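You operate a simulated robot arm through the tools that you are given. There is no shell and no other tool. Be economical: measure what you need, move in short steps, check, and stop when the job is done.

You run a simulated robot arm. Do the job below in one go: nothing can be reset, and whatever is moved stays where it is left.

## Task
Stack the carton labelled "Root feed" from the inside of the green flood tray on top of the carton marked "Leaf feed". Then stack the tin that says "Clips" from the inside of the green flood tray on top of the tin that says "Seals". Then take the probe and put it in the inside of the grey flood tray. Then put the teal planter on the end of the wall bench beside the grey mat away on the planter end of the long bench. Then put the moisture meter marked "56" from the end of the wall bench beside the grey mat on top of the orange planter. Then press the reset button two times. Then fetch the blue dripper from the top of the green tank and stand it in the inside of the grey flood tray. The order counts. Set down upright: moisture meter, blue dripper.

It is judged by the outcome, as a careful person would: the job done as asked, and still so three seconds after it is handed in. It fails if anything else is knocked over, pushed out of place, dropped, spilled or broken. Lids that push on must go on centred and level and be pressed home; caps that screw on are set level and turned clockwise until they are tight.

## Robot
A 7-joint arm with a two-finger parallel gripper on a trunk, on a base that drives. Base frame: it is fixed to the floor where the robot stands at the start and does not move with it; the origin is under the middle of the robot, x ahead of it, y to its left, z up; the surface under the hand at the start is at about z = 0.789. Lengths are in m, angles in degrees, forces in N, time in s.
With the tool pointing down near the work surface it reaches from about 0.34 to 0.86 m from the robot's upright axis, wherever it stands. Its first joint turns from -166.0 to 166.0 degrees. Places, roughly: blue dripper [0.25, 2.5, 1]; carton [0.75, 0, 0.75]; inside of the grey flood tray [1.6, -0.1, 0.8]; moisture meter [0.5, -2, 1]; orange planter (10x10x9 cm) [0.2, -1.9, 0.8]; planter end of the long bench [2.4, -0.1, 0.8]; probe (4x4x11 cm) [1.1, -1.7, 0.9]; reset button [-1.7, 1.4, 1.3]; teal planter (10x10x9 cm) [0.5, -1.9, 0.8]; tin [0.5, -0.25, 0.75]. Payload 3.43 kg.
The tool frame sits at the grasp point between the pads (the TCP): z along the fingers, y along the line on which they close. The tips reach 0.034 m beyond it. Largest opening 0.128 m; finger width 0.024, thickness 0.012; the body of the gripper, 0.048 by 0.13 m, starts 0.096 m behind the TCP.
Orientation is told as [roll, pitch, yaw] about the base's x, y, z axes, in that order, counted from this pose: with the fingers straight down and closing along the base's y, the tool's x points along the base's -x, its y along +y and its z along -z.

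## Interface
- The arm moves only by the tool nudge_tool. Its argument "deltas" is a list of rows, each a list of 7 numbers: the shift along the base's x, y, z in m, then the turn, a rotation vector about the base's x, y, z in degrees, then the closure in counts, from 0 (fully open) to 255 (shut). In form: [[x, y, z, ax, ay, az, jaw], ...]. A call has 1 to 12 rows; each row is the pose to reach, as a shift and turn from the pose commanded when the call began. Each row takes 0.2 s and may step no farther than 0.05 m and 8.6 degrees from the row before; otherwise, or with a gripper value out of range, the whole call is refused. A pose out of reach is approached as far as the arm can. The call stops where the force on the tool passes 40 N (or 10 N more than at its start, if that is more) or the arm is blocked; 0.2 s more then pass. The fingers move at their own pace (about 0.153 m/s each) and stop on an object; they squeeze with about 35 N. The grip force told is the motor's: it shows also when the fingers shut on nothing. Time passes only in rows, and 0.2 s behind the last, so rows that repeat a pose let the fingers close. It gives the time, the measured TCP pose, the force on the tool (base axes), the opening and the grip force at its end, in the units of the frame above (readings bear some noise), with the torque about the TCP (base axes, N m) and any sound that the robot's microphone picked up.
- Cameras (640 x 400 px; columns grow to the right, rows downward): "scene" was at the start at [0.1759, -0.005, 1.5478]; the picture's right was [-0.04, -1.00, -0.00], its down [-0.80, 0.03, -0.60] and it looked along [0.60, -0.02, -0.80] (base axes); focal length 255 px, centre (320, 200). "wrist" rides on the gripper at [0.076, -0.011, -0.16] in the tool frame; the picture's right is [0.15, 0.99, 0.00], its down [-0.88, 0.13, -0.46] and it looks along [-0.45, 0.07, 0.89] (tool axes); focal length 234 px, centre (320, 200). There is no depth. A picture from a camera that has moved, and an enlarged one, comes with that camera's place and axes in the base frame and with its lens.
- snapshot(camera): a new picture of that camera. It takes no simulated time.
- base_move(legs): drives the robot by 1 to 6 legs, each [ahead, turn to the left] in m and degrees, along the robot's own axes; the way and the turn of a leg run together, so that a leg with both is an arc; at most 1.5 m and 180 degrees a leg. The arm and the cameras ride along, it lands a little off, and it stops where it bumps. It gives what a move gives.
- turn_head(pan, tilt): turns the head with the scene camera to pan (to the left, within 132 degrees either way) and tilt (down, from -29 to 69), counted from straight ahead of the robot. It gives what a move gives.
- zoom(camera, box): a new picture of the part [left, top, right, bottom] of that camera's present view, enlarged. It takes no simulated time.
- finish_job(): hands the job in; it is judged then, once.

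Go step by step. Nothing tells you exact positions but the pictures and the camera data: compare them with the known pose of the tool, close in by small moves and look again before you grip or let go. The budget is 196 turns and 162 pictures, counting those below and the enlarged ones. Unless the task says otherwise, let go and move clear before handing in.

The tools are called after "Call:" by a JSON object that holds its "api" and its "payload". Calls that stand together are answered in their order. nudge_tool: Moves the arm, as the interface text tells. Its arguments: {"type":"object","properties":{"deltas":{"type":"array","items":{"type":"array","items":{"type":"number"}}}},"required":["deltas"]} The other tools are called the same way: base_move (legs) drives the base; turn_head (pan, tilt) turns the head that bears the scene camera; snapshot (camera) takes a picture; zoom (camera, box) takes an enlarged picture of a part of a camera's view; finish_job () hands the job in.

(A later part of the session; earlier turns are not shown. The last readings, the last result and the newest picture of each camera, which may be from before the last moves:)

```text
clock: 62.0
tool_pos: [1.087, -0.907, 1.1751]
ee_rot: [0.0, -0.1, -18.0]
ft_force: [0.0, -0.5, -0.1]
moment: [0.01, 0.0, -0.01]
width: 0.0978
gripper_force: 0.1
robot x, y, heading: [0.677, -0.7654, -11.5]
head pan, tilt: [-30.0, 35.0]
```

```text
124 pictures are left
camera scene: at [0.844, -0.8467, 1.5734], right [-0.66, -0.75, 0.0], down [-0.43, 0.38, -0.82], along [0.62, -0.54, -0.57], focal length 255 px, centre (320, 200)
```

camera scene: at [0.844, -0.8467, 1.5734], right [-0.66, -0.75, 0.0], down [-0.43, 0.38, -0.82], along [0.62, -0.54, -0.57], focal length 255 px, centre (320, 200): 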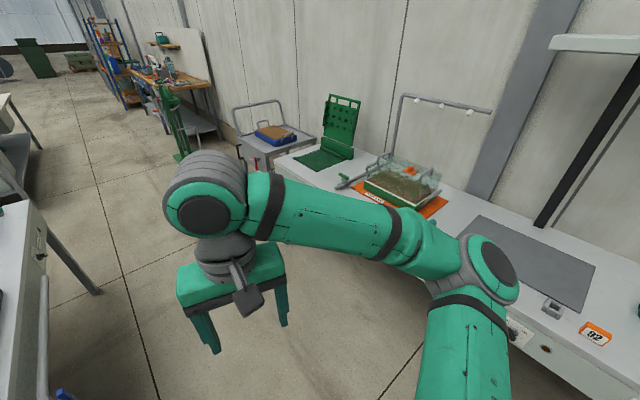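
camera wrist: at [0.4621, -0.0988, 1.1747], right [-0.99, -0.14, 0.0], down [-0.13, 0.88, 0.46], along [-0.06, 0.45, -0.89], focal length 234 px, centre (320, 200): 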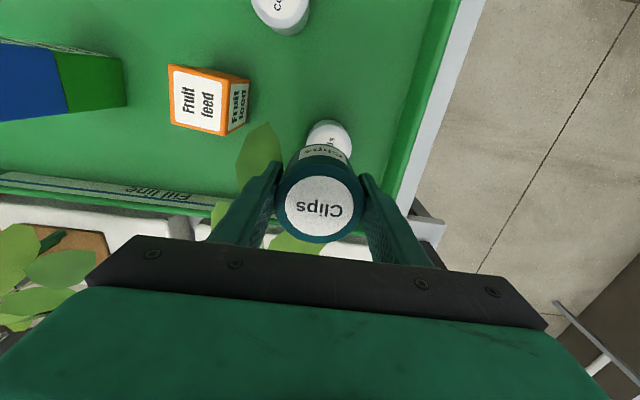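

The base was blocked partway through the turn. I'll look down on both sides to see what it touches.

Call:
{"api": "turn_head", "payload": {"pan": 75, "tilt": 60}}

Call:
{"api": "snapshot", "payload": {"camera": "scene"}}

Call:
{"api": "turn_head", "payload": {"pan": -80, "tilt": 50}}

Call:
{"api": "snapshot", "payload": {"camera": "scene"}}

```text
clock: 63.8
tool_pos: [1.0871, -0.9076, 1.1766]
ee_rot: [0.0, -0.1, -18.0]
ft_force: [-0.5, 0.2, -0.6]
moment: [-0.04, 0.01, 0.03]
width: 0.0977
gripper_force: 0.0
robot x, y, heading: [0.6729, -0.7695, -11.3]
head pan, tilt: [75.0, 60.0]
```

```text
123 pictures are left
camera scene: at [0.8073, -0.7289, 1.5391], right [0.9, -0.44, 0.0], down [-0.38, -0.78, -0.5], along [0.22, 0.45, -0.87], focal length 255 px, centre (320, 200)
```

scene: 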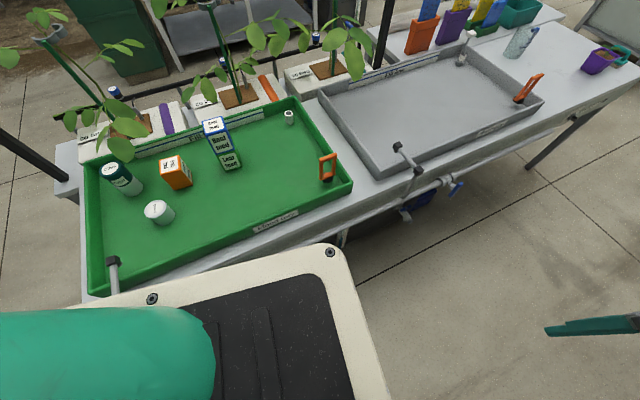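

```text
clock: 66.2
tool_pos: [1.0865, -0.907, 1.1765]
ee_rot: [-0.1, -0.1, -18.0]
ft_force: [-0.3, 0.1, -0.6]
moment: [-0.02, -0.02, -0.02]
width: 0.0979
gripper_force: 0.2
robot x, y, heading: [0.6727, -0.7673, -11.4]
head pan, tilt: [-80.0, 50.0]
```

```text
122 pictures are left
camera scene: at [0.7761, -0.8656, 1.5517], right [-1.0, 0.02, 0.0], down [0.02, 0.77, -0.64], along [-0.01, -0.64, -0.77], focal length 255 px, centre (320, 200)
```

scene: 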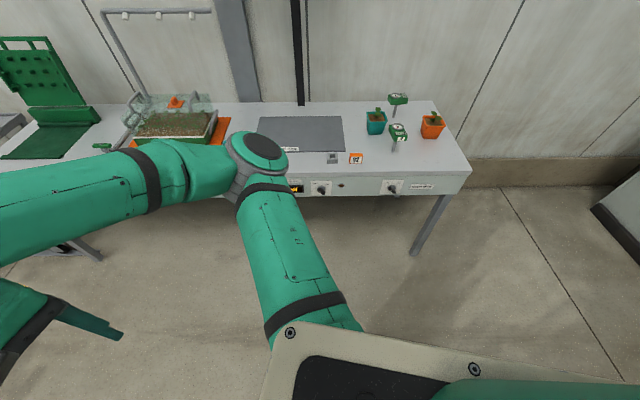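

The body is long and its rear was catching the bench pipe. I'll arc forward, away from the bench, and then turn to the wall bench.

Call:
{"api": "base_move", "payload": {"legs": [[0.2, 0], [0.22, -18], [0.12, -20], [0, -41]]}}

Call:
{"api": "turn_head", "payload": {"pan": 0, "tilt": 45}}

Call:
{"api": "snapshot", "payload": {"camera": "scene"}}

```text
clock: 72.3
tool_pos: [1.1207, -1.3935, 1.1768]
ee_rot: [-0.1, 0.0, -96.2]
ft_force: [-0.6, -0.2, 0.0]
moment: [0.01, 0.0, -0.03]
width: 0.0981
gripper_force: 0.0
robot x, y, heading: [1.1713, -0.9651, -89.6]
head pan, tilt: [-80.0, 50.0]
```

```text
clock: 73.9
tool_pos: [1.1207, -1.3931, 1.1759]
ee_rot: [0.0, 0.0, -96.3]
ft_force: [0.5, 0.7, -0.2]
moment: [0.04, 0.01, 0.01]
width: 0.098
gripper_force: 0.1
robot x, y, heading: [1.1689, -0.9615, -89.6]
head pan, tilt: [0.0, 45.0]
```

```text
121 pictures are left
camera scene: at [1.1714, -1.148, 1.5586], right [-1.0, -0.01, 0.0], down [-0.01, 0.71, -0.71], along [0.01, -0.71, -0.71], focal length 255 px, centre (320, 200)
```

scene: 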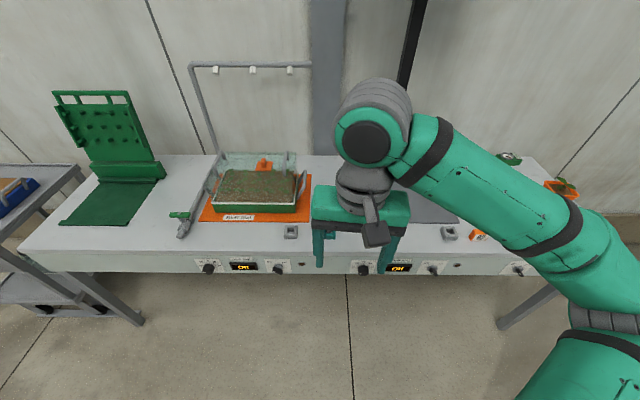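

The arm hides the area near the mat, so I'll swing it left and look again.

Call:
{"api": "nudge_tool", "payload": {"deltas": [[0.045, 0, 0.01, 0, 0, 0, 60], [0.09, 0, 0.02, 0, 0, 0, 60], [0.135, 0.0, 0.03, 0, 0, 0, 60], [0.18, 0.01, 0.04, 0, 0, 0, 60], [0.22, 0.02, 0.05, 0, 0, 0, 60], [0.26, 0.03, 0.05, 0, 0, 0, 60]]}}

Call:
{"api": "snapshot", "payload": {"camera": "scene"}}

Call:
{"api": "snapshot", "payload": {"camera": "wrist"}}

```text
clock: 75.3
tool_pos: [1.3797, -1.3632, 1.2244]
ee_rot: [0.1, 0.0, -96.3]
ft_force: [-0.7, -0.3, 0.6]
moment: [0.0, -0.06, 0.02]
width: 0.098
gripper_force: 0.1
robot x, y, heading: [1.1723, -0.9621, -89.5]
head pan, tilt: [0.0, 45.0]
```

```text
120 pictures are left
camera scene: at [1.171, -1.148, 1.5586], right [-1.0, -0.01, 0.0], down [-0.01, 0.71, -0.71], along [0.01, -0.71, -0.71], focal length 255 px, centre (320, 200)
```

scene: 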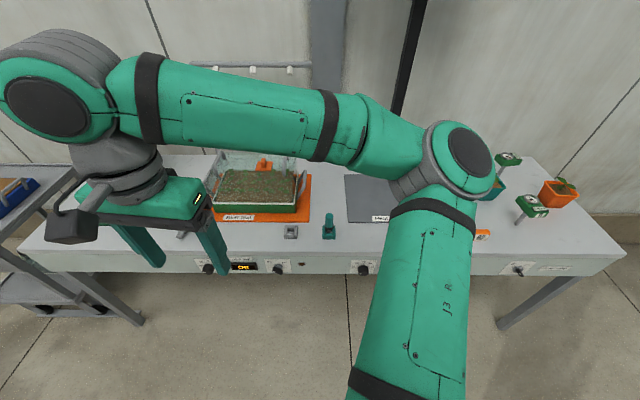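

```text
119 pictures are left
camera wrist: at [1.3761, -1.2864, 1.3842], right [1.0, 0.04, 0.0], down [0.03, -0.89, 0.46], along [0.02, -0.46, -0.89], focal length 234 px, centre (320, 200)
```

wrist: 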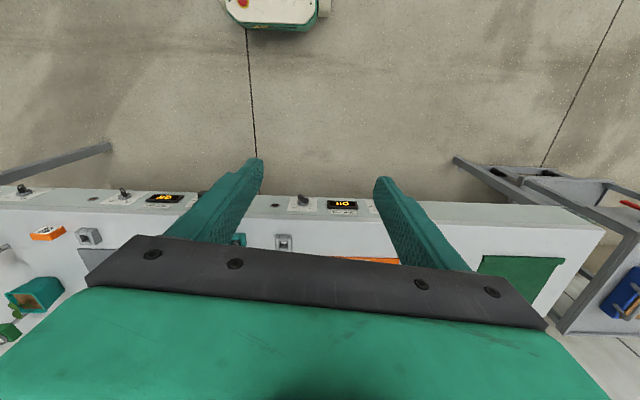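

The probe is visible at (329, 226) between the orange mat and the grey mat. I'll zoom on it.

Call:
{"api": "zoom", "payload": {"camera": "scene", "box": [270, 180, 390, 270]}}

Call:
{"api": "zoom", "payload": {"camera": "scene", "box": [460, 130, 620, 260]}}

```text
4.44 times, centred on (330, 225) of scene
camera zoom: at [1.171, -1.148, 1.5586], right [-1.0, -0.01, 0.0], down [-0.01, 0.71, -0.71], along [0.01, -0.71, -0.71], focal length 1131 px, centre (276, 89)
```

zoom: 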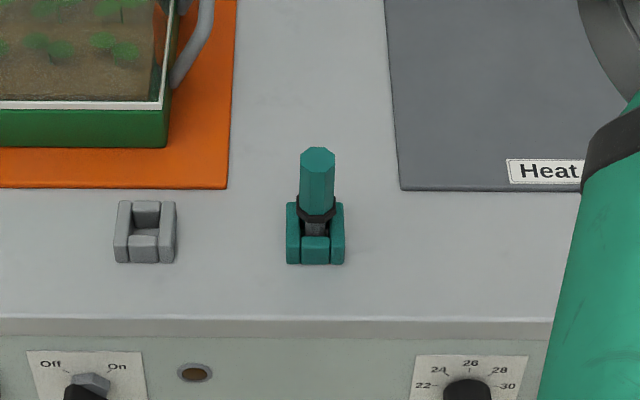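

```text
3.08 times, centred on (540, 195) of scene
camera zoom: at [1.171, -1.148, 1.5586], right [-1.0, -0.01, 0.0], down [-0.01, 0.71, -0.71], along [0.01, -0.71, -0.71], focal length 783 px, centre (-357, 215)
```

zoom: 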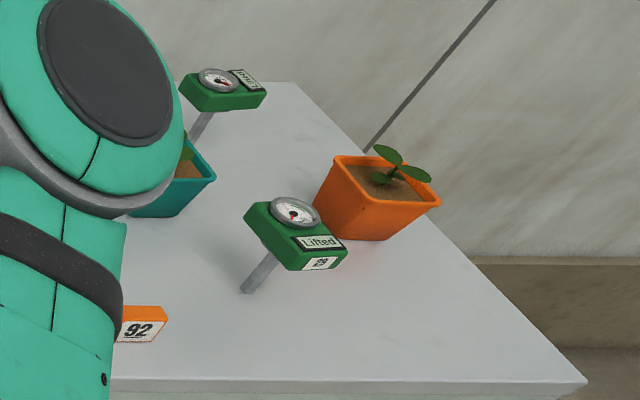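

The probe stands in a teal cradle at about (1.147, -1.72), with its handle top near z 0.908. I'll move above it with the gripper squared up.

Call:
{"api": "nudge_tool", "payload": {"deltas": [[-0.045, 0, 0, 0, 0, 1, 120], [-0.09, 0, 0, 0, 0, 2, 120], [-0.135, 0, 0, 0, 0, 3, 120], [-0.18, -0.02, 0, 0, 0, 4, 120], [-0.215, -0.055, 0, 0, 0, 5, 120], [-0.233, -0.1, 0, 0, 0, 6, 120], [-0.233, -0.145, -0.01, 0, 0, 6, 120], [-0.233, -0.19, -0.03, 0, 0, 6, 120], [-0.233, -0.235, -0.05, 0, 0, 6, 120], [-0.233, -0.275, -0.08, 0, 0, 6, 120], [-0.233, -0.315, -0.11, 0, 0, 6, 120], [-0.233, -0.345, -0.13, 0, 0, 6, 120]]}}

Call:
{"api": "snapshot", "payload": {"camera": "wrist"}}

Call:
{"api": "snapshot", "payload": {"camera": "scene"}}

```text
clock: 77.9
tool_pos: [1.1463, -1.709, 1.0954]
ee_rot: [0.1, 0.0, -90.1]
ft_force: [-0.2, 0.8, 0.5]
moment: [-0.05, -0.03, -0.01]
width: 0.068
gripper_force: 0.0
robot x, y, heading: [1.1706, -0.9654, -89.5]
head pan, tilt: [0.0, 45.0]
```

```text
116 pictures are left
camera wrist: at [1.1336, -1.6329, 1.2557], right [0.99, 0.14, 0.0], down [0.13, -0.88, 0.46], along [0.07, -0.45, -0.89], focal length 234 px, centre (320, 200)
```

wrist: 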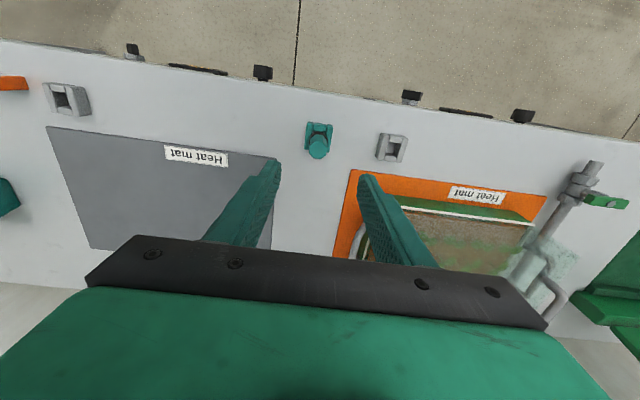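

```text
115 pictures are left
camera scene: at [1.1714, -1.1478, 1.5586], right [-1.0, -0.01, 0.0], down [-0.01, 0.71, -0.71], along [0.01, -0.71, -0.71], focal length 255 px, centre (320, 200)
```

scene: 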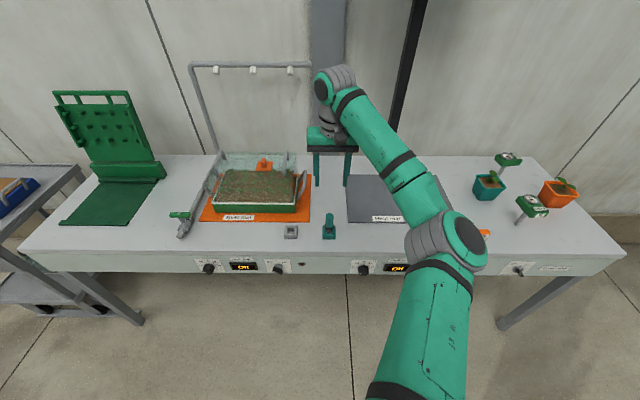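

The handle is at (1.146, -1.725). I'll descend to grip it.

Call:
{"api": "nudge_tool", "payload": {"deltas": [[0, -0.0155, -0.04, 0, 0, 0, 120], [0, -0.0155, -0.085, 0, 0, 0, 120], [0, -0.0155, -0.13, 0, 0, 0, 120], [0, -0.0155, -0.17, 0, 0, 0, 120], [0, -0.0155, -0.196, 0, 0, 0, 120], [0, -0.0155, -0.196, 0, 0, 0, 120]]}}

Call:
{"api": "zoom", "payload": {"camera": "wrist", "box": [220, 80, 420, 260]}}

Call:
{"api": "zoom", "payload": {"camera": "scene", "box": [270, 170, 390, 260]}}

```text
clock: 79.3
tool_pos: [1.1483, -1.7231, 0.8984]
ee_rot: [0.0, 0.0, -90.1]
ft_force: [0.7, -0.5, 0.7]
moment: [-0.02, 0.02, -0.02]
width: 0.0679
gripper_force: 0.0
robot x, y, heading: [1.171, -0.9613, -89.5]
head pan, tilt: [0.0, 45.0]
```

```text
2.22 times, centred on (320, 170) of wrist
camera zoom: at [1.1357, -1.6463, 1.0589], right [0.99, 0.14, 0.0], down [0.13, -0.88, 0.46], along [0.07, -0.45, -0.89], focal length 520 px, centre (320, 267)
```

zoom: 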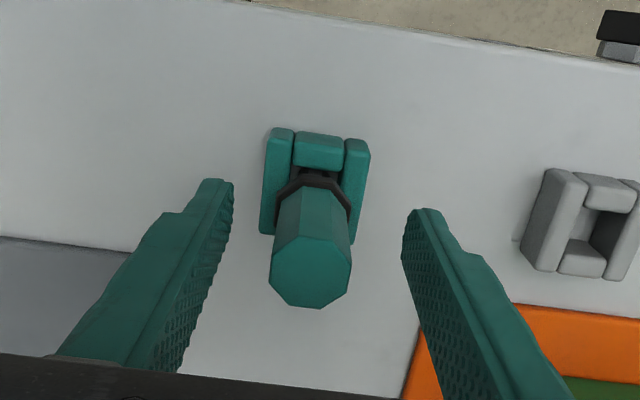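

```text
4.44 times, centred on (330, 215) of scene
camera zoom: at [1.1715, -1.1481, 1.5586], right [-1.0, -0.01, 0.0], down [-0.01, 0.71, -0.71], along [0.01, -0.71, -0.71], focal length 1131 px, centre (276, 133)
```

zoom: 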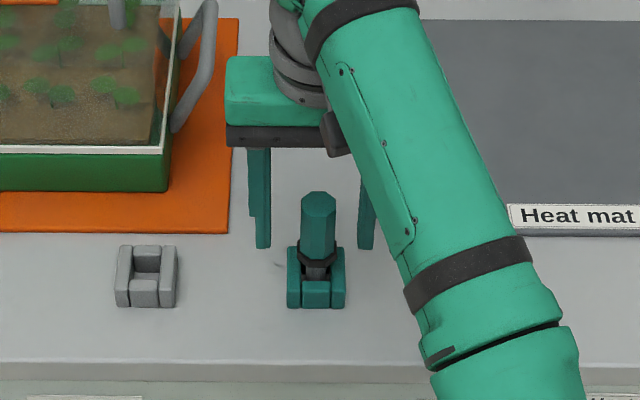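

The handle is between the fingers with a small offset. I'll close, then lift gently out of the cradle.

Call:
{"api": "nudge_tool", "payload": {"deltas": [[-0.003, -0.003, 0, 0, 0, 0, 120], [-0.003, -0.003, 0, 0, 0, 0, 255], [-0.003, -0.003, 0, 0, 0, 0, 255], [-0.003, -0.003, 0, 0, 0, 0, 255], [-0.003, -0.003, 0.01, 0, 0, 0, 255], [-0.003, -0.003, 0.03, 0, 0, 0, 255], [-0.003, -0.003, 0.06, 0, 0, 0, 255], [-0.003, -0.003, 0.1, 0, 0, 0, 255], [-0.003, -0.003, 0.14, 0, 0, 0, 255]]}}

Call:
{"api": "zoom", "payload": {"camera": "scene", "box": [270, 130, 390, 260]}}

Call:
{"api": "snapshot", "payload": {"camera": "wrist"}}

```text
clock: 81.3
tool_pos: [1.1433, -1.7266, 1.0392]
ee_rot: [-0.1, -0.1, -90.1]
ft_force: [0.4, 0.6, -1.7]
moment: [0.0, 0.0, -0.01]
width: 0.026
gripper_force: 35.1
robot x, y, heading: [1.1733, -0.967, -89.7]
head pan, tilt: [0.0, 45.0]
```

```text
3.08 times, centred on (330, 195) of scene
camera zoom: at [1.1715, -1.1484, 1.5585], right [-1.0, -0.01, 0.0], down [-0.01, 0.71, -0.71], along [0.01, -0.71, -0.71], focal length 783 px, centre (289, 215)
```

zoom: 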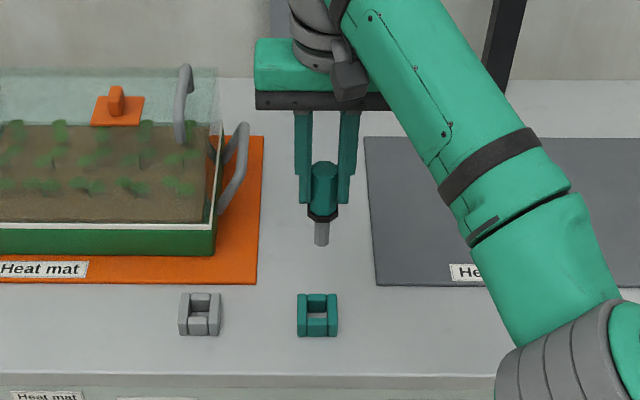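

```text
111 pictures are left
camera wrist: at [1.1316, -1.6514, 1.1991], right [0.99, 0.14, 0.0], down [0.13, -0.88, 0.45], along [0.07, -0.45, -0.89], focal length 234 px, centre (320, 200)
```

wrist: 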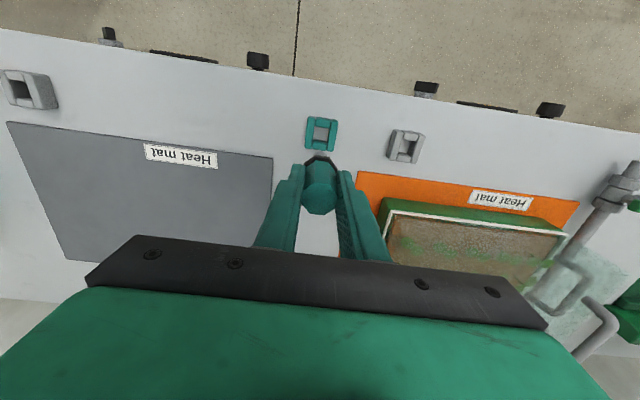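

The probe is out of its cradle. I'll lift and tuck it, then drive to the grey tray side of the bench.

Call:
{"api": "nudge_tool", "payload": {"deltas": [[0, 0.02, 0.04, 0, 0, 0, 255], [0, 0.05, 0.075, 0, 0, 0, 255], [0, 0.085, 0.105, 0, 0, 0, 255], [0, 0.125, 0.125, 0, 0, 0, 255], [0, 0.165, 0.145, 0, 0, 0, 255], [0, 0.205, 0.165, 0, 0, 0, 255], [0, 0.245, 0.18, 0, 0, 0, 255], [0, 0.285, 0.19, 0, 0, 0, 255], [0, 0.325, 0.19, 0, 0, 0, 255]]}}

Call:
{"api": "base_move", "payload": {"legs": [[0, 90], [0.42, 0], [0, 90], [0.16, 0]]}}

Call:
{"api": "turn_head", "payload": {"pan": 0, "tilt": 50}}

Call:
{"api": "snapshot", "payload": {"camera": "scene"}}

```text
clock: 83.3
tool_pos: [1.1445, -1.4004, 1.2293]
ee_rot: [0.1, 0.0, -90.2]
ft_force: [-0.2, -0.7, -0.7]
moment: [0.03, 0.02, 0.02]
width: 0.0262
gripper_force: 34.8
robot x, y, heading: [1.1719, -0.9653, -89.2]
head pan, tilt: [0.0, 45.0]
```

```text
clock: 95.6
tool_pos: [1.5983, -0.3662, 1.2293]
ee_rot: [0.1, -0.1, 92.3]
ft_force: [-0.7, 0.7, -0.3]
moment: [-0.01, 0.03, -0.04]
width: 0.026
gripper_force: 35.5
robot x, y, heading: [1.5858, -0.8028, 92.7]
head pan, tilt: [0.0, 45.0]
```

```text
clock: 96.3
tool_pos: [1.5989, -0.3674, 1.2288]
ee_rot: [0.0, 0.0, 92.1]
ft_force: [-0.1, -1.0, -1.4]
moment: [0.01, 0.02, 0.0]
width: 0.0261
gripper_force: 35.0
robot x, y, heading: [1.5873, -0.8054, 92.8]
head pan, tilt: [0.0, 50.0]
```

```text
110 pictures are left
camera scene: at [1.5776, -0.6202, 1.5517], right [1.0, 0.05, 0.0], down [0.04, -0.76, -0.64], along [-0.03, 0.64, -0.77], focal length 255 px, centre (320, 200)
```

scene: 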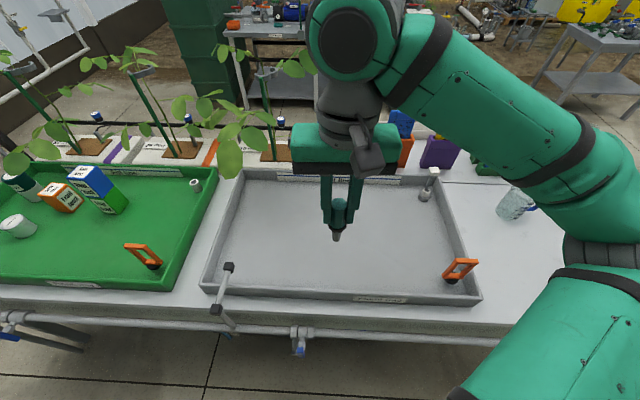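

The tray is clear. I'll carry the probe over the middle of the grey tray and tilt it outward so it can be laid down gently.

Call:
{"api": "nudge_tool", "payload": {"deltas": [[0.005, 0.03, -0.015, 6, 0, 0, 255], [0.01, 0.06, -0.03, 12, 0, 0, 255], [0.015, 0.09, -0.045, 18, 0, 0, 255], [0.02, 0.12, -0.06, 24, 0, 0, 255], [0.02, 0.15, -0.075, 30, 0, 0, 255], [0.02, 0.18, -0.09, 36, 0, 0, 255], [0.02, 0.21, -0.105, 42, 0, 0, 255], [0.02, 0.24, -0.12, 48, 0, 0, 255], [0.02, 0.27, -0.135, 54, 0, 0, 255], [0.02, 0.3, -0.15, 60, 0, 0, 255], [0.02, 0.33, -0.165, 66, 0, 0, 255], [0.02, 0.36, -0.18, 72, 0, 0, 255]]}}

Call:
{"api": "snapshot", "payload": {"camera": "scene"}}

```text
clock: 98.9
tool_pos: [1.6179, -0.0053, 1.0488]
ee_rot: [-6.9, -72.0, 97.2]
ft_force: [0.2, -0.2, -0.8]
moment: [0.0, 0.0, 0.01]
width: 0.026
gripper_force: 35.2
robot x, y, heading: [1.5864, -0.805, 92.8]
head pan, tilt: [0.0, 50.0]
```

```text
109 pictures are left
camera scene: at [1.5777, -0.6203, 1.5517], right [1.0, 0.05, 0.0], down [0.04, -0.77, -0.64], along [-0.03, 0.64, -0.77], focal length 255 px, centre (320, 200)
```

scene: 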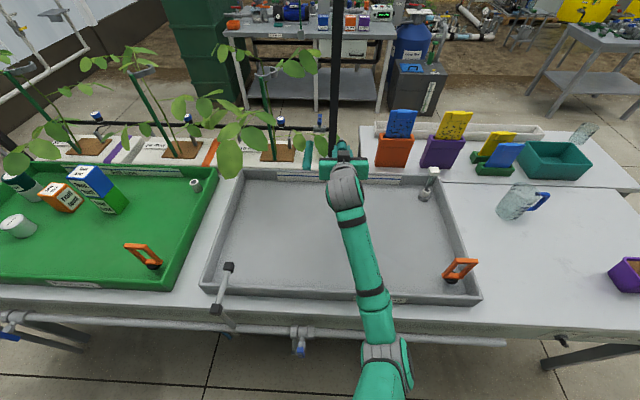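

The tray's far inside wall is near y≈0.13, so I'll back up to y≈-0.05 and lower most of the way.

Call:
{"api": "nudge_tool", "payload": {"deltas": [[0, -0.022, -0.03, 0, 0, 0, 255], [0, -0.045, -0.06, 0, 0, 0, 255], [0, -0.045, -0.1, 0, 0, 0, 255], [0, -0.045, -0.14, 0, 0, 0, 255], [0, -0.045, -0.175, 0, 0, 0, 255], [0, -0.045, -0.195, 0, 0, 0, 255], [0, -0.045, -0.195, 0, 0, 0, 255]]}}

Call:
{"api": "zoom", "payload": {"camera": "scene", "box": [240, 140, 440, 300]}}

Call:
{"api": "snapshot", "payload": {"camera": "wrist"}}

```text
clock: 100.5
tool_pos: [1.6164, -0.0505, 0.8524]
ee_rot: [-6.6, -71.9, 97.0]
ft_force: [-0.6, 0.2, -0.5]
moment: [0.0, 0.02, 0.0]
width: 0.0257
gripper_force: 34.9
robot x, y, heading: [1.5844, -0.8037, 92.8]
head pan, tilt: [0.0, 50.0]
```

```text
2.50 times, centred on (340, 220) of scene
camera zoom: at [1.5775, -0.6203, 1.5517], right [1.0, 0.05, 0.0], down [0.04, -0.77, -0.64], along [-0.03, 0.64, -0.77], focal length 636 px, centre (270, 150)
```

zoom: 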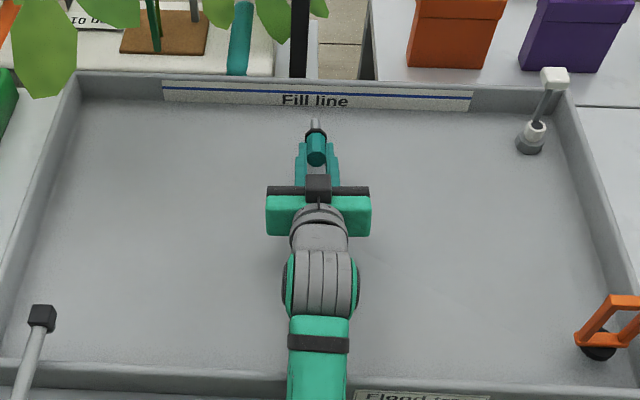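

```text
107 pictures are left
camera wrist: at [1.6311, -0.2259, 0.8311], right [-0.98, -0.06, -0.17], down [-0.16, -0.16, 0.97], along [-0.08, 0.98, 0.15], focal length 234 px, centre (320, 200)
```

wrist: 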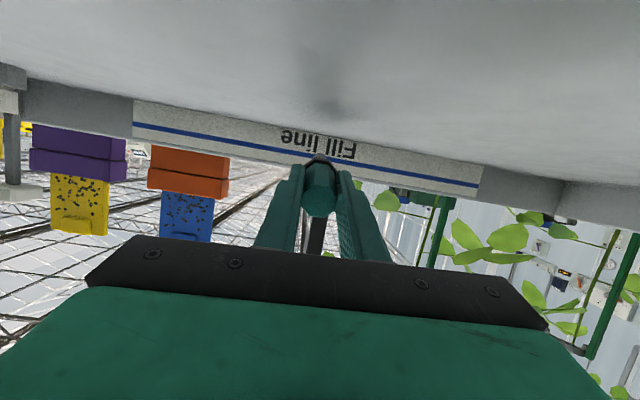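

The wrist camera rides low in this pose, so I'll reduce the tilt to about 64° and lower until the probe tip nearly touches the floor.

Call:
{"api": "nudge_tool", "payload": {"deltas": [[0, 0, 0, -4, 0, 0, 255], [0, 0, 0, -8, 0, 0, 255], [0, 0, -0.005, -8, 0, 0, 255], [0, 0, -0.009, -8, 0, 0, 255], [0, 0, -0.012, -8, 0, 0, 255], [0, 0, -0.012, -8, 0, 0, 255]]}}

Call:
{"api": "snapshot", "payload": {"camera": "wrist"}}

```text
clock: 101.9
tool_pos: [1.6167, -0.0506, 0.843]
ee_rot: [-4.4, -63.9, 94.9]
ft_force: [0.5, 0.3, -0.8]
moment: [0.01, 0.02, 0.02]
width: 0.0259
gripper_force: 35.0
robot x, y, heading: [1.5886, -0.8056, 92.7]
head pan, tilt: [0.0, 50.0]
```

```text
106 pictures are left
camera wrist: at [1.6299, -0.2275, 0.8456], right [-0.98, -0.08, -0.17], down [-0.16, -0.03, 0.99], along [-0.08, 1.0, 0.01], focal length 234 px, centre (320, 200)
```

wrist: 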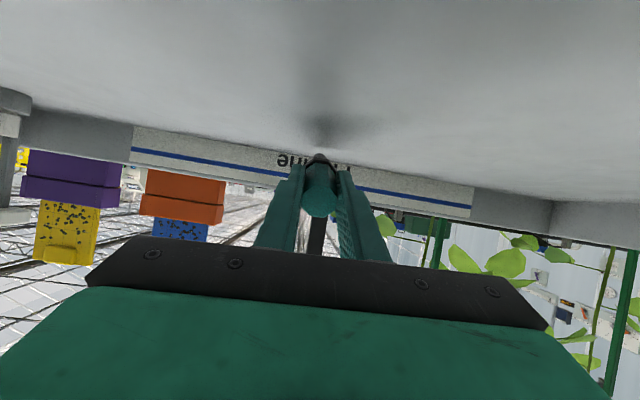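

Call:
{"api": "nudge_tool", "payload": {"deltas": [[0, 0, -0.003, 0, 0, 0, 255], [0, 0, -0.006, 0, 0, 0, 255], [0, 0, -0.009, 0, 0, 0, 255], [0, 0, -0.009, 0, 0, 0, 255]]}}

Call:
{"api": "snapshot", "payload": {"camera": "wrist"}}

```text
clock: 102.9
tool_pos: [1.6172, -0.0506, 0.8351]
ee_rot: [-4.5, -64.3, 95.0]
ft_force: [1.3, 0.3, 10.1]
moment: [0.93, -0.03, -0.13]
width: 0.026
gripper_force: 34.5
robot x, y, heading: [1.5858, -0.8049, 92.7]
head pan, tilt: [0.0, 50.0]
```

```text
105 pictures are left
camera wrist: at [1.6308, -0.2273, 0.8376], right [-0.98, -0.08, -0.17], down [-0.16, -0.03, 0.99], along [-0.08, 1.0, 0.02], focal length 234 px, centre (320, 200)
```

wrist: 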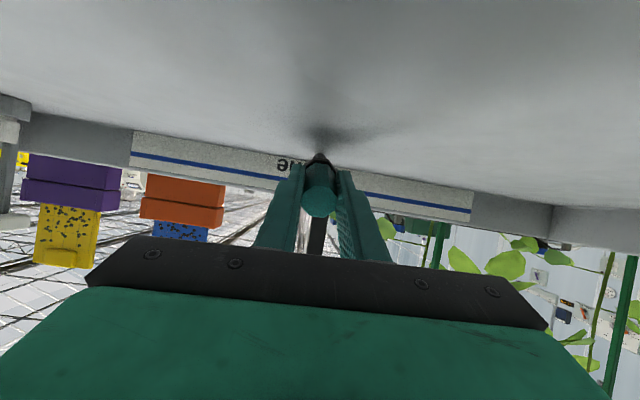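

The tip is resting on the tray floor. I'll release and back away along the tool axis.

Call:
{"api": "nudge_tool", "payload": {"deltas": [[0, 0, 0.001, 0, 0, 0, 200], [0, 0, 0.001, 0, 0, 0, 185], [0, 0, 0.001, 0, 0, 0, 120], [0, 0, 0.001, 0, 0, 0, 100], [0, -0.027, 0.014, 0, 0, 0, 100], [0, -0.05, 0.04, -5, 0, 0, 100], [0, -0.07, 0.08, -12, 0, 0, 100], [0, -0.09, 0.12, -20, 0, 0, 100], [0, -0.11, 0.16, -28, 0, 0, 100], [0, -0.13, 0.2, -36, 0, 0, 100]]}}

Call:
{"api": "snapshot", "payload": {"camera": "scene"}}

Call:
{"api": "snapshot", "payload": {"camera": "wrist"}}

```text
clock: 105.1
tool_pos: [1.6098, -0.1535, 0.9969]
ee_rot: [-1.1, -38.1, 92.8]
ft_force: [-0.5, 0.3, -0.3]
moment: [-0.02, -0.01, 0.03]
width: 0.0776
gripper_force: 0.1
out of reach, approached as far as the arm can: row 9, 10
robot x, y, heading: [1.5883, -0.8018, 93.0]
head pan, tilt: [0.0, 50.0]
```

```text
104 pictures are left
camera scene: at [1.5775, -0.6203, 1.5517], right [1.0, 0.05, 0.0], down [0.04, -0.77, -0.64], along [-0.03, 0.64, -0.77], focal length 255 px, centre (320, 200)
```

scene: 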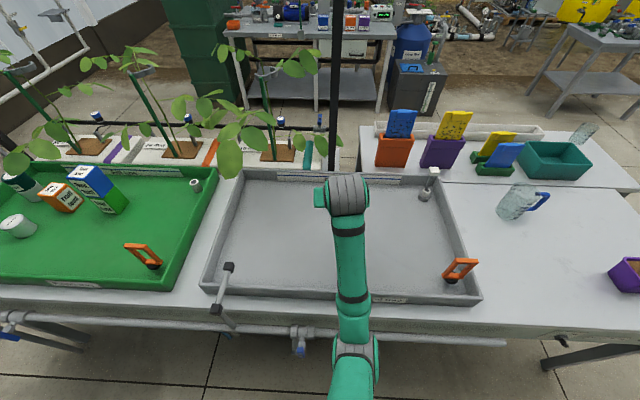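

```text
103 pictures are left
camera wrist: at [1.6244, -0.3105, 1.0766], right [-0.98, -0.15, -0.11], down [-0.16, 0.41, 0.9], along [-0.09, 0.9, -0.42], focal length 234 px, centre (320, 200)
```

wrist: 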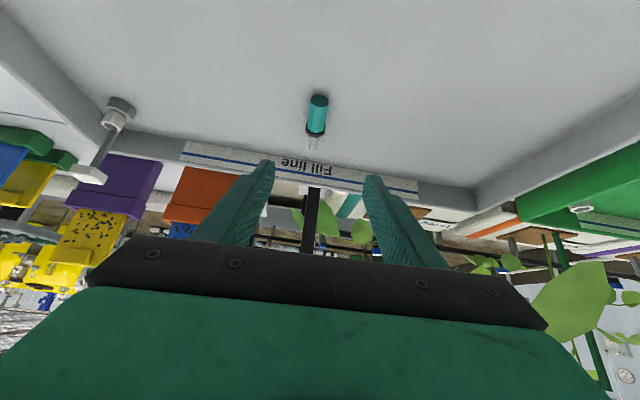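

The probe is lying in the grey tray. I'll bring the tool upright and tuck it.

Call:
{"api": "nudge_tool", "payload": {"deltas": [[0, -0.01, 0.04, -7, 0, 0, 60], [0, -0.02, 0.08, -14, 0, 0, 60], [0, -0.05, 0.1, -21, 0, 0, 60], [0, -0.09, 0.12, -28, 0, 0, 60], [0, -0.13, 0.14, -28, 0, 0, 60], [0, -0.17, 0.16, -28, 0, 0, 60], [0, -0.2, 0.18, -28, 0, 0, 60]]}}

```text
clock: 106.7
tool_pos: [1.6122, -0.3534, 1.1755]
ee_rot: [0.2, -10.1, 92.0]
ft_force: [-0.2, -0.3, 0.2]
moment: [-0.05, 0.02, -0.03]
width: 0.0977
gripper_force: 0.0
out of reach, approached as far as the arm can: row 1
robot x, y, heading: [1.5866, -0.8069, 92.6]
head pan, tilt: [0.0, 50.0]
```

Next is the wall bench end. I'll drive round to about (0.56, -1.19), facing the planters.

Call:
{"api": "nudge_tool", "payload": {"deltas": [[0, 0, 0.02, -5, 0, 0, 0], [0, -0.01, 0.04, -10, 0, 0, 0]]}}

Call:
{"api": "base_move", "payload": {"legs": [[0, 87], [0.4, 20], [0.42, 0], [0.2, 20], [0, 50], [0.07, 0]]}}

Call:
{"api": "turn_head", "payload": {"pan": 0, "tilt": 45}}

Call:
{"api": "snapshot", "payload": {"camera": "scene"}}

```text
clock: 107.3
tool_pos: [1.61, -0.3627, 1.2159]
ee_rot: [0.5, -0.1, 92.1]
ft_force: [-0.1, 0.0, 0.5]
moment: [0.02, 0.06, 0.01]
width: 0.1281
gripper_force: 0.1
robot x, y, heading: [1.5859, -0.8039, 92.7]
head pan, tilt: [0.0, 50.0]
```

```text
clock: 120.6
tool_pos: [0.6553, -1.6795, 1.2163]
ee_rot: [0.6, -0.1, -87.1]
ft_force: [-0.6, -1.2, -0.7]
moment: [0.04, 0.0, 0.02]
width: 0.128
gripper_force: 0.1
robot x, y, heading: [0.6699, -1.2354, -86.7]
head pan, tilt: [0.0, 50.0]
```

```text
clock: 121.2
tool_pos: [0.6547, -1.6793, 1.2159]
ee_rot: [0.5, 0.0, -87.1]
ft_force: [-0.2, -0.2, 0.4]
moment: [0.0, 0.0, 0.02]
width: 0.1281
gripper_force: 0.0
robot x, y, heading: [0.6724, -1.2365, -86.3]
head pan, tilt: [0.0, 45.0]
```

```text
102 pictures are left
camera scene: at [0.6811, -1.4226, 1.5586], right [-1.0, -0.06, 0.0], down [-0.04, 0.71, -0.71], along [0.04, -0.71, -0.71], focal length 255 px, centre (320, 200)
```

scene: 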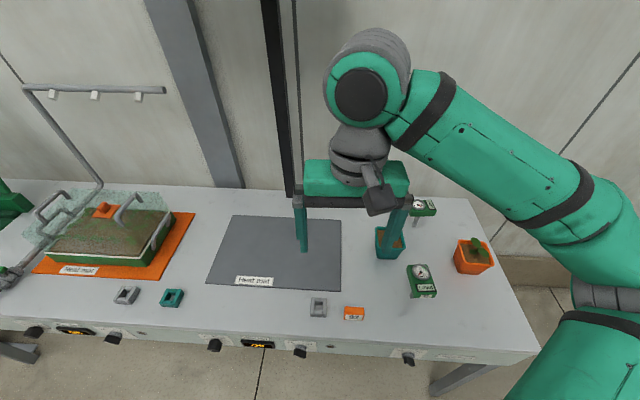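

I need clear views of the two meters and the teal planter, so I'll swing the gripper left a little.

Call:
{"api": "nudge_tool", "payload": {"deltas": [[0.045, 0, 0, 0, 0, 0, 0], [0.09, 0, 0, 0, 0, 0, 0], [0.135, 0.01, 0, 0, 0, 0, 0], [0.18, 0.02, 0, 0, 0, 0, 0], [0.22, 0.03, 0, 0, 0, 0, 0]]}}

Call:
{"api": "snapshot", "payload": {"camera": "scene"}}

Call:
{"api": "zoom", "payload": {"camera": "scene", "box": [340, 170, 520, 330]}}

```text
clock: 122.4
tool_pos: [0.8738, -1.6489, 1.2164]
ee_rot: [0.5, -0.1, -87.1]
ft_force: [-0.3, 0.1, 0.4]
moment: [0.01, -0.06, 0.01]
width: 0.128
gripper_force: 0.0
robot x, y, heading: [0.67, -1.2324, -86.7]
head pan, tilt: [0.0, 45.0]
```

```text
101 pictures are left
camera scene: at [0.6807, -1.4226, 1.5586], right [-1.0, -0.06, 0.0], down [-0.04, 0.71, -0.71], along [0.04, -0.71, -0.71], focal length 255 px, centre (320, 200)
```

scene: 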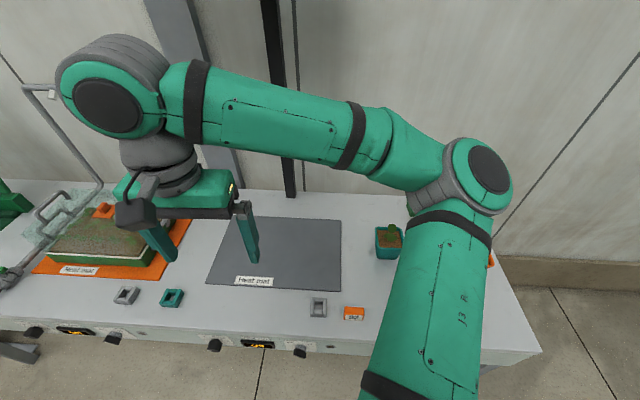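

```text
2.50 times, centred on (430, 250) of scene
camera zoom: at [0.6807, -1.4226, 1.5586], right [-1.0, -0.06, 0.0], down [-0.04, 0.71, -0.71], along [0.04, -0.71, -0.71], focal length 636 px, centre (45, 75)
```

zoom: 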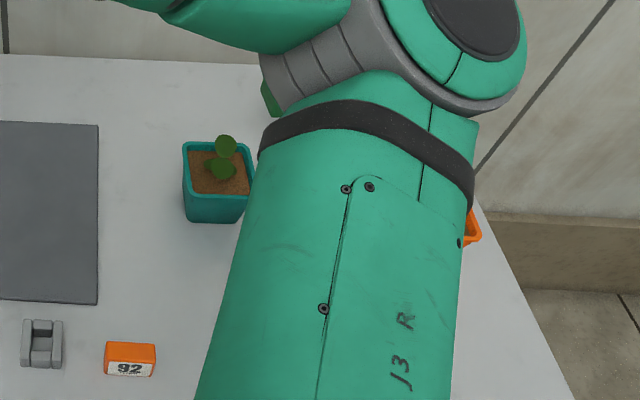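

The teal planter is at about (0.482, -1.935) with its rim near z 0.88, in line with the tool yaw. I'll move above it fully open.

Call:
{"api": "nudge_tool", "payload": {"deltas": [[-0.04, 0, 0, 0, 0, 0, 0], [-0.08, -0.01, 0, 0, 0, 0, 0], [-0.12, -0.02, 0, 0, 0, 0, 0], [-0.16, -0.035, 0, 0, 0, 0, 0], [-0.2, -0.055, 0, 0, 0, 0, 0], [-0.24, -0.08, 0, 0, 0, 0, 0], [-0.275, -0.11, -0.01, 0, 0, 0, 0], [-0.305, -0.14, -0.02, 0, 0, 0, 0], [-0.335, -0.17, -0.035, 0, 0, 0, 0], [-0.36, -0.205, -0.05, 0, 0, 0, 0], [-0.38, -0.24, -0.07, 0, 0, 0, 0], [-0.392, -0.275, -0.09, 0, 0, 0, 0]]}}

Call:
{"api": "snapshot", "payload": {"camera": "wrist"}}

Call:
{"api": "snapshot", "payload": {"camera": "scene"}}

```text
clock: 125.0
tool_pos: [0.4827, -1.9224, 1.1281]
ee_rot: [0.5, -0.2, -87.1]
ft_force: [-0.5, 0.9, 0.0]
moment: [-0.01, -0.01, 0.04]
width: 0.1277
gripper_force: 0.1
robot x, y, heading: [0.6704, -1.2374, -86.6]
head pan, tilt: [0.0, 45.0]
```

```text
99 pictures are left
camera wrist: at [0.4651, -1.8471, 1.289], right [0.98, 0.2, 0.01], down [0.17, -0.87, 0.46], along [0.1, -0.45, -0.89], focal length 234 px, centre (320, 200)
```

wrist: 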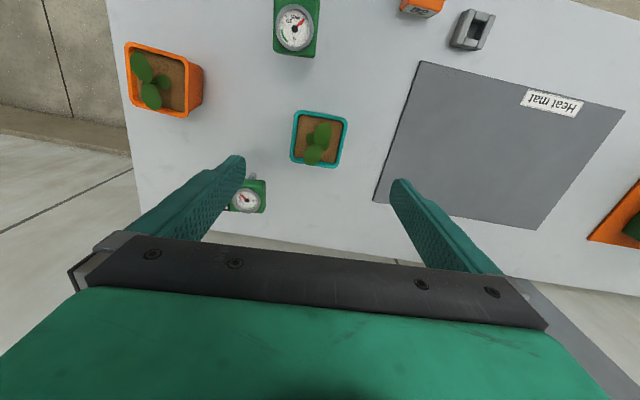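

```text
98 pictures are left
camera scene: at [0.6811, -1.4222, 1.5586], right [-1.0, -0.06, 0.0], down [-0.04, 0.71, -0.71], along [0.04, -0.71, -0.71], focal length 255 px, centre (320, 200)
```

scene: 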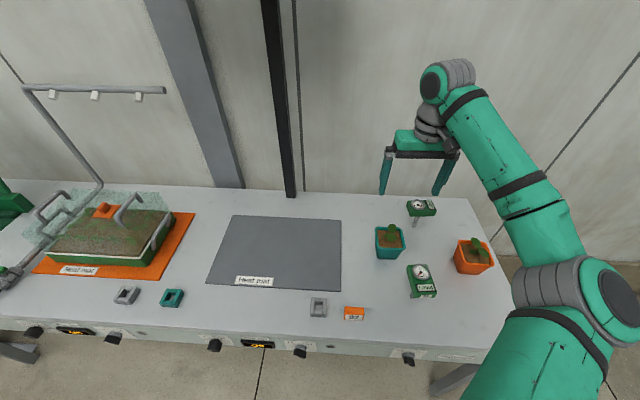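

Call:
{"api": "zoom", "payload": {"camera": "scene", "box": [360, 185, 500, 310]}}

Call:
{"api": "zoom", "payload": {"camera": "wrist", "box": [200, 0, 400, 240]}}

```text
3.20 times, centred on (430, 248) of scene
camera zoom: at [0.6811, -1.4222, 1.5586], right [-1.0, -0.06, 0.0], down [-0.04, 0.71, -0.71], along [0.04, -0.71, -0.71], focal length 815 px, centre (-32, 48)
```

zoom: 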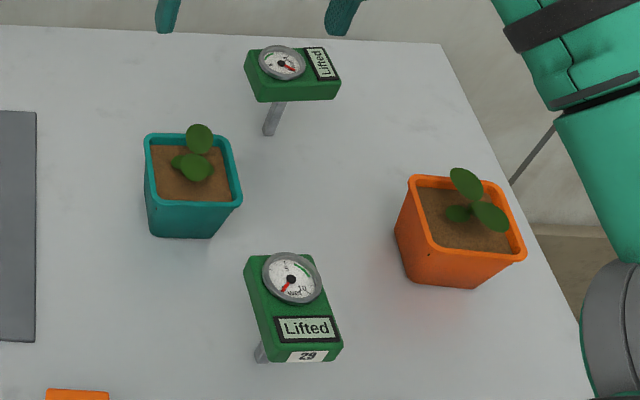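

```text
1.67 times, centred on (300, 120) of wrist
camera zoom: at [0.4651, -1.8471, 1.289], right [0.98, 0.2, 0.01], down [0.17, -0.87, 0.46], along [0.1, -0.45, -0.89], focal length 390 px, centre (353, 333)
```

zoom: 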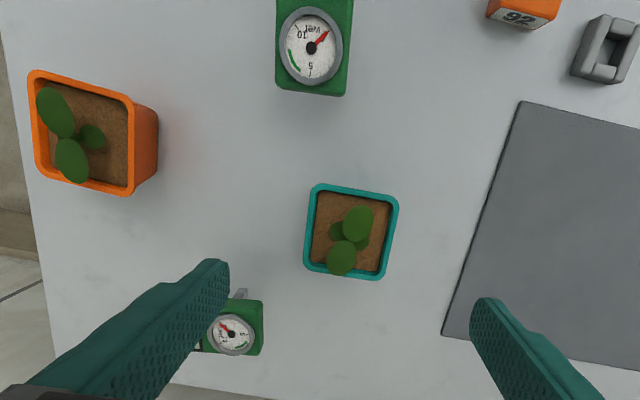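

The teal planter rim is centred at (0.4855, -1.941), 9 cm square. The front meter is "29", so the rear one should be "56" (I'll check later). I'll descend on the planter rim.

Call:
{"api": "nudge_tool", "payload": {"deltas": [[0.003, -0.0186, -0.04, 0, 0, -1.4, 0], [0.003, -0.0186, -0.085, 0, 0, -1.4, 0], [0.003, -0.0186, -0.13, 0, 0, -1.4, 0], [0.003, -0.0186, -0.175, 0, 0, -1.4, 0], [0.003, -0.0186, -0.205, 0, 0, -1.4, 0], [0.003, -0.0186, -0.205, 0, 0, -1.4, 0]]}}

Call:
{"api": "snapshot", "payload": {"camera": "wrist"}}

Call:
{"api": "zoom", "payload": {"camera": "scene", "box": [340, 170, 500, 310]}}

```text
clock: 126.4
tool_pos: [0.4889, -1.9431, 0.9206]
ee_rot: [0.5, -0.1, -88.6]
ft_force: [0.2, 0.0, -0.5]
moment: [0.04, -0.01, 0.03]
width: 0.1281
gripper_force: 0.0
robot x, y, heading: [0.6708, -1.2367, -86.3]
head pan, tilt: [0.0, 45.0]
```

```text
95 pictures are left
camera wrist: at [0.4729, -1.8667, 1.0811], right [0.98, 0.17, 0.01], down [0.15, -0.88, 0.46], along [0.09, -0.45, -0.89], focal length 234 px, centre (320, 200)
```

wrist: 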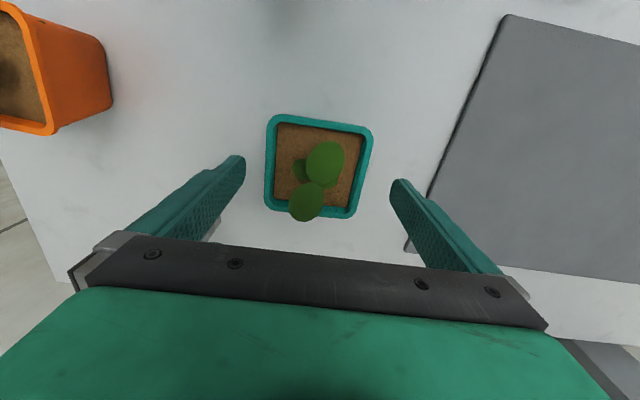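

```text
2.86 times, centred on (420, 240) of scene
camera zoom: at [0.6811, -1.4226, 1.5586], right [-1.0, -0.06, 0.0], down [-0.04, 0.71, -0.71], along [0.04, -0.71, -0.71], focal length 727 px, centre (34, 86)
```

zoom: 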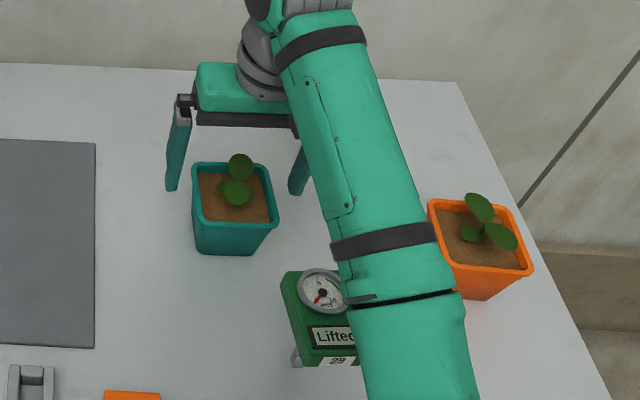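

It's centred. I'll descend the remaining 5.5 cm, close on the rim and lift slightly.

Call:
{"api": "nudge_tool", "payload": {"deltas": [[-0.001, 0.005, -0.025, 0, 0, 0, 0], [-0.001, 0.005, -0.045, 0, 0, 0, 0], [-0.001, 0.005, -0.056, 0, 0, 0, 0], [-0.001, 0.005, -0.056, 0, 0, 0, 255], [-0.001, 0.005, -0.056, 0, 0, 0, 255], [-0.001, 0.005, -0.056, 0, 0, 0, 255], [-0.001, 0.005, -0.036, 0, 0, 0, 255], [-0.001, 0.005, -0.006, 0, 0, 0, 255]]}}

Call:
{"api": "snapshot", "payload": {"camera": "wrist"}}

Call:
{"api": "zoom", "payload": {"camera": "scene", "box": [340, 170, 500, 310]}}

```text
clock: 128.2
tool_pos: [0.4825, -1.9376, 0.9162]
ee_rot: [0.4, 0.0, -88.5]
ft_force: [0.7, -0.5, -2.8]
moment: [0.05, 0.02, 0.02]
width: 0.0899
gripper_force: 35.0
robot x, y, heading: [0.6734, -1.2436, -86.6]
head pan, tilt: [0.0, 45.0]
```

```text
93 pictures are left
camera wrist: at [0.4671, -1.862, 1.0773], right [0.98, 0.17, 0.01], down [0.15, -0.88, 0.46], along [0.09, -0.45, -0.89], focal length 234 px, centre (320, 200)
```

wrist: 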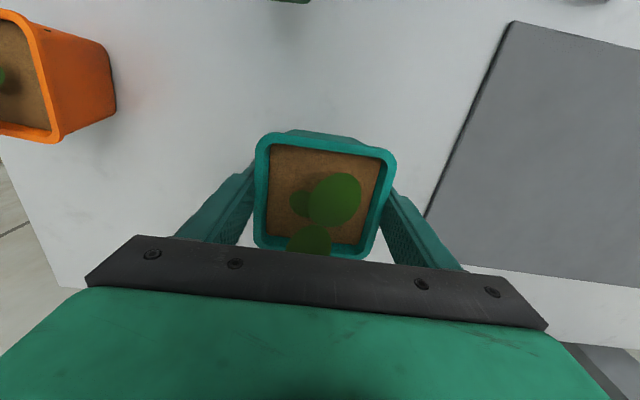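

```text
2.86 times, centred on (420, 240) of scene
camera zoom: at [0.6811, -1.4228, 1.5586], right [-1.0, -0.06, 0.0], down [-0.04, 0.71, -0.71], along [0.04, -0.71, -0.71], focal length 727 px, centre (34, 86)
```

zoom: 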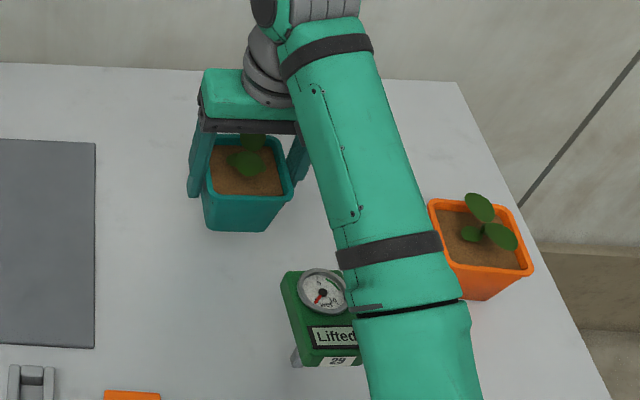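

The planter is held level. I'll lift, retract and look at the rear meter's label from a better angle on the way.

Call:
{"api": "nudge_tool", "payload": {"deltas": [[0, 0, 0.045, 0, 0, 0, 255], [0, 0, 0.09, 0, 0, 0, 255], [0, 0, 0.135, 0, 0, 0, 255], [0, 0, 0.18, 0, 0, 0, 255], [0, 0, 0.225, 0, 0, 0, 255], [0.03, 0.03, 0.25, 0, 0, 0, 255], [0.06, 0.06, 0.28, 0, 0, 0, 255], [0.09, 0.095, 0.29, 0, 0, 0, 255], [0.12, 0.13, 0.29, 0, 0, 0, 255], [0.15, 0.165, 0.29, 0, 0, 0, 255], [0.18, 0.2, 0.29, 0, 0, 0, 255], [0.2, 0.24, 0.29, 0, 0, 0, 255]]}}

Call:
{"api": "snapshot", "payload": {"camera": "scene"}}

```text
refused: row 7 steps farther than a row can; nothing moved
```

```text
91 pictures are left
camera scene: at [0.6811, -1.4228, 1.5586], right [-1.0, -0.06, 0.0], down [-0.04, 0.71, -0.71], along [0.04, -0.71, -0.71], focal length 255 px, centre (320, 200)
```

scene: 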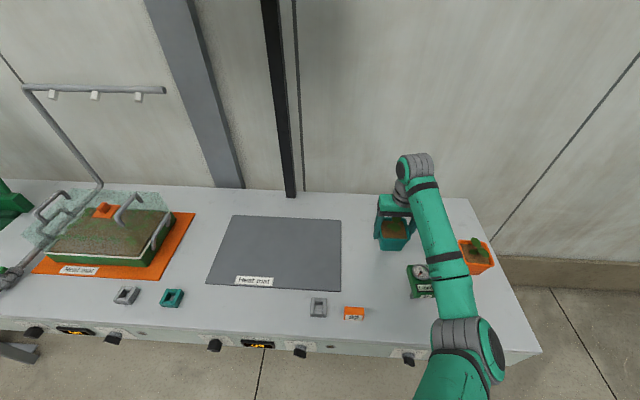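

Call:
{"api": "nudge_tool", "payload": {"deltas": [[0, 0, 0.045, 0, 0, 0, 255], [0, 0, 0.09, 0, 0, 0, 255], [0, 0, 0.135, 0, 0, 0, 255], [0, 0, 0.18, 0, 0, 0, 255], [0, 0, 0.225, 0, 0, 0, 255], [0.03, 0.025, 0.245, 0, 0, 0, 255], [0.06, 0.05, 0.265, 0, 0, 0, 255], [0.09, 0.085, 0.28, 0, 0, 0, 255], [0.12, 0.12, 0.285, 0, 0, 0, 255], [0.15, 0.155, 0.285, 0, 0, 0, 255], [0.18, 0.19, 0.285, 0, 0, 0, 255], [0.2, 0.23, 0.285, 0, 0, 0, 255]]}}

Call:
{"api": "zoom", "payload": {"camera": "scene", "box": [380, 170, 540, 310]}}

```text
clock: 130.8
tool_pos: [0.6828, -1.706, 1.2]
ee_rot: [0.5, -0.2, -88.5]
ft_force: [-0.9, -0.4, -1.9]
moment: [-0.01, -0.01, 0.0]
width: 0.0899
gripper_force: 34.9
robot x, y, heading: [0.67, -1.2413, -86.5]
head pan, tilt: [0.0, 45.0]
```

```text
2.86 times, centred on (460, 240) of scene
camera zoom: at [0.681, -1.4228, 1.5586], right [-1.0, -0.06, 0.0], down [-0.04, 0.71, -0.71], along [0.04, -0.71, -0.71], focal length 727 px, centre (-80, 86)
```

zoom: 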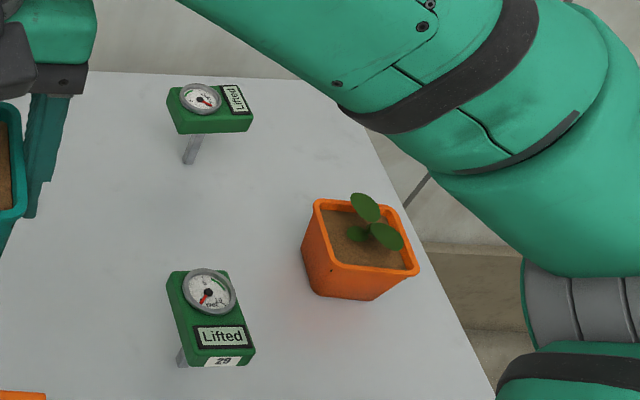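

I'll back away, then drive along the aisle to the planter end of the long bench.

Call:
{"api": "base_move", "payload": {"legs": [[-0.22, 0], [0, 88], [1.2, 0], [0.5, 0], [0, 90]]}}

Call:
{"api": "turn_head", "payload": {"pan": 0, "tilt": 45}}

Call:
{"api": "snapshot", "payload": {"camera": "scene"}}

```text
clock: 149.5
tool_pos: [2.3706, -0.5158, 1.2006]
ee_rot: [0.4, -0.2, 91.0]
ft_force: [0.2, -0.4, -1.8]
moment: [-0.01, -0.04, -0.02]
width: 0.0895
gripper_force: 35.4
robot x, y, heading: [2.3764, -0.983, 92.6]
head pan, tilt: [0.0, 45.0]
```

```text
clock: 150.1
tool_pos: [2.3699, -0.5149, 1.2017]
ee_rot: [0.5, -0.2, 90.8]
ft_force: [-1.1, -1.0, -2.2]
moment: [-0.03, -0.02, 0.03]
width: 0.0897
gripper_force: 35.1
robot x, y, heading: [2.3771, -0.9786, 92.8]
head pan, tilt: [0.0, 45.0]
```

```text
89 pictures are left
camera scene: at [2.3653, -0.7947, 1.5586], right [1.0, 0.05, 0.0], down [0.04, -0.71, -0.71], along [-0.04, 0.71, -0.71], focal length 255 px, centre (320, 200)
```

scene: 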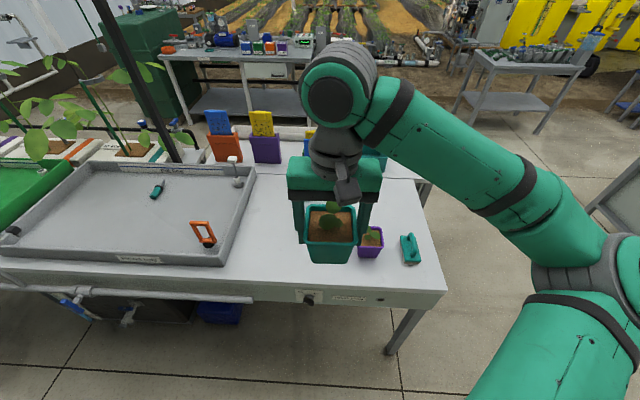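

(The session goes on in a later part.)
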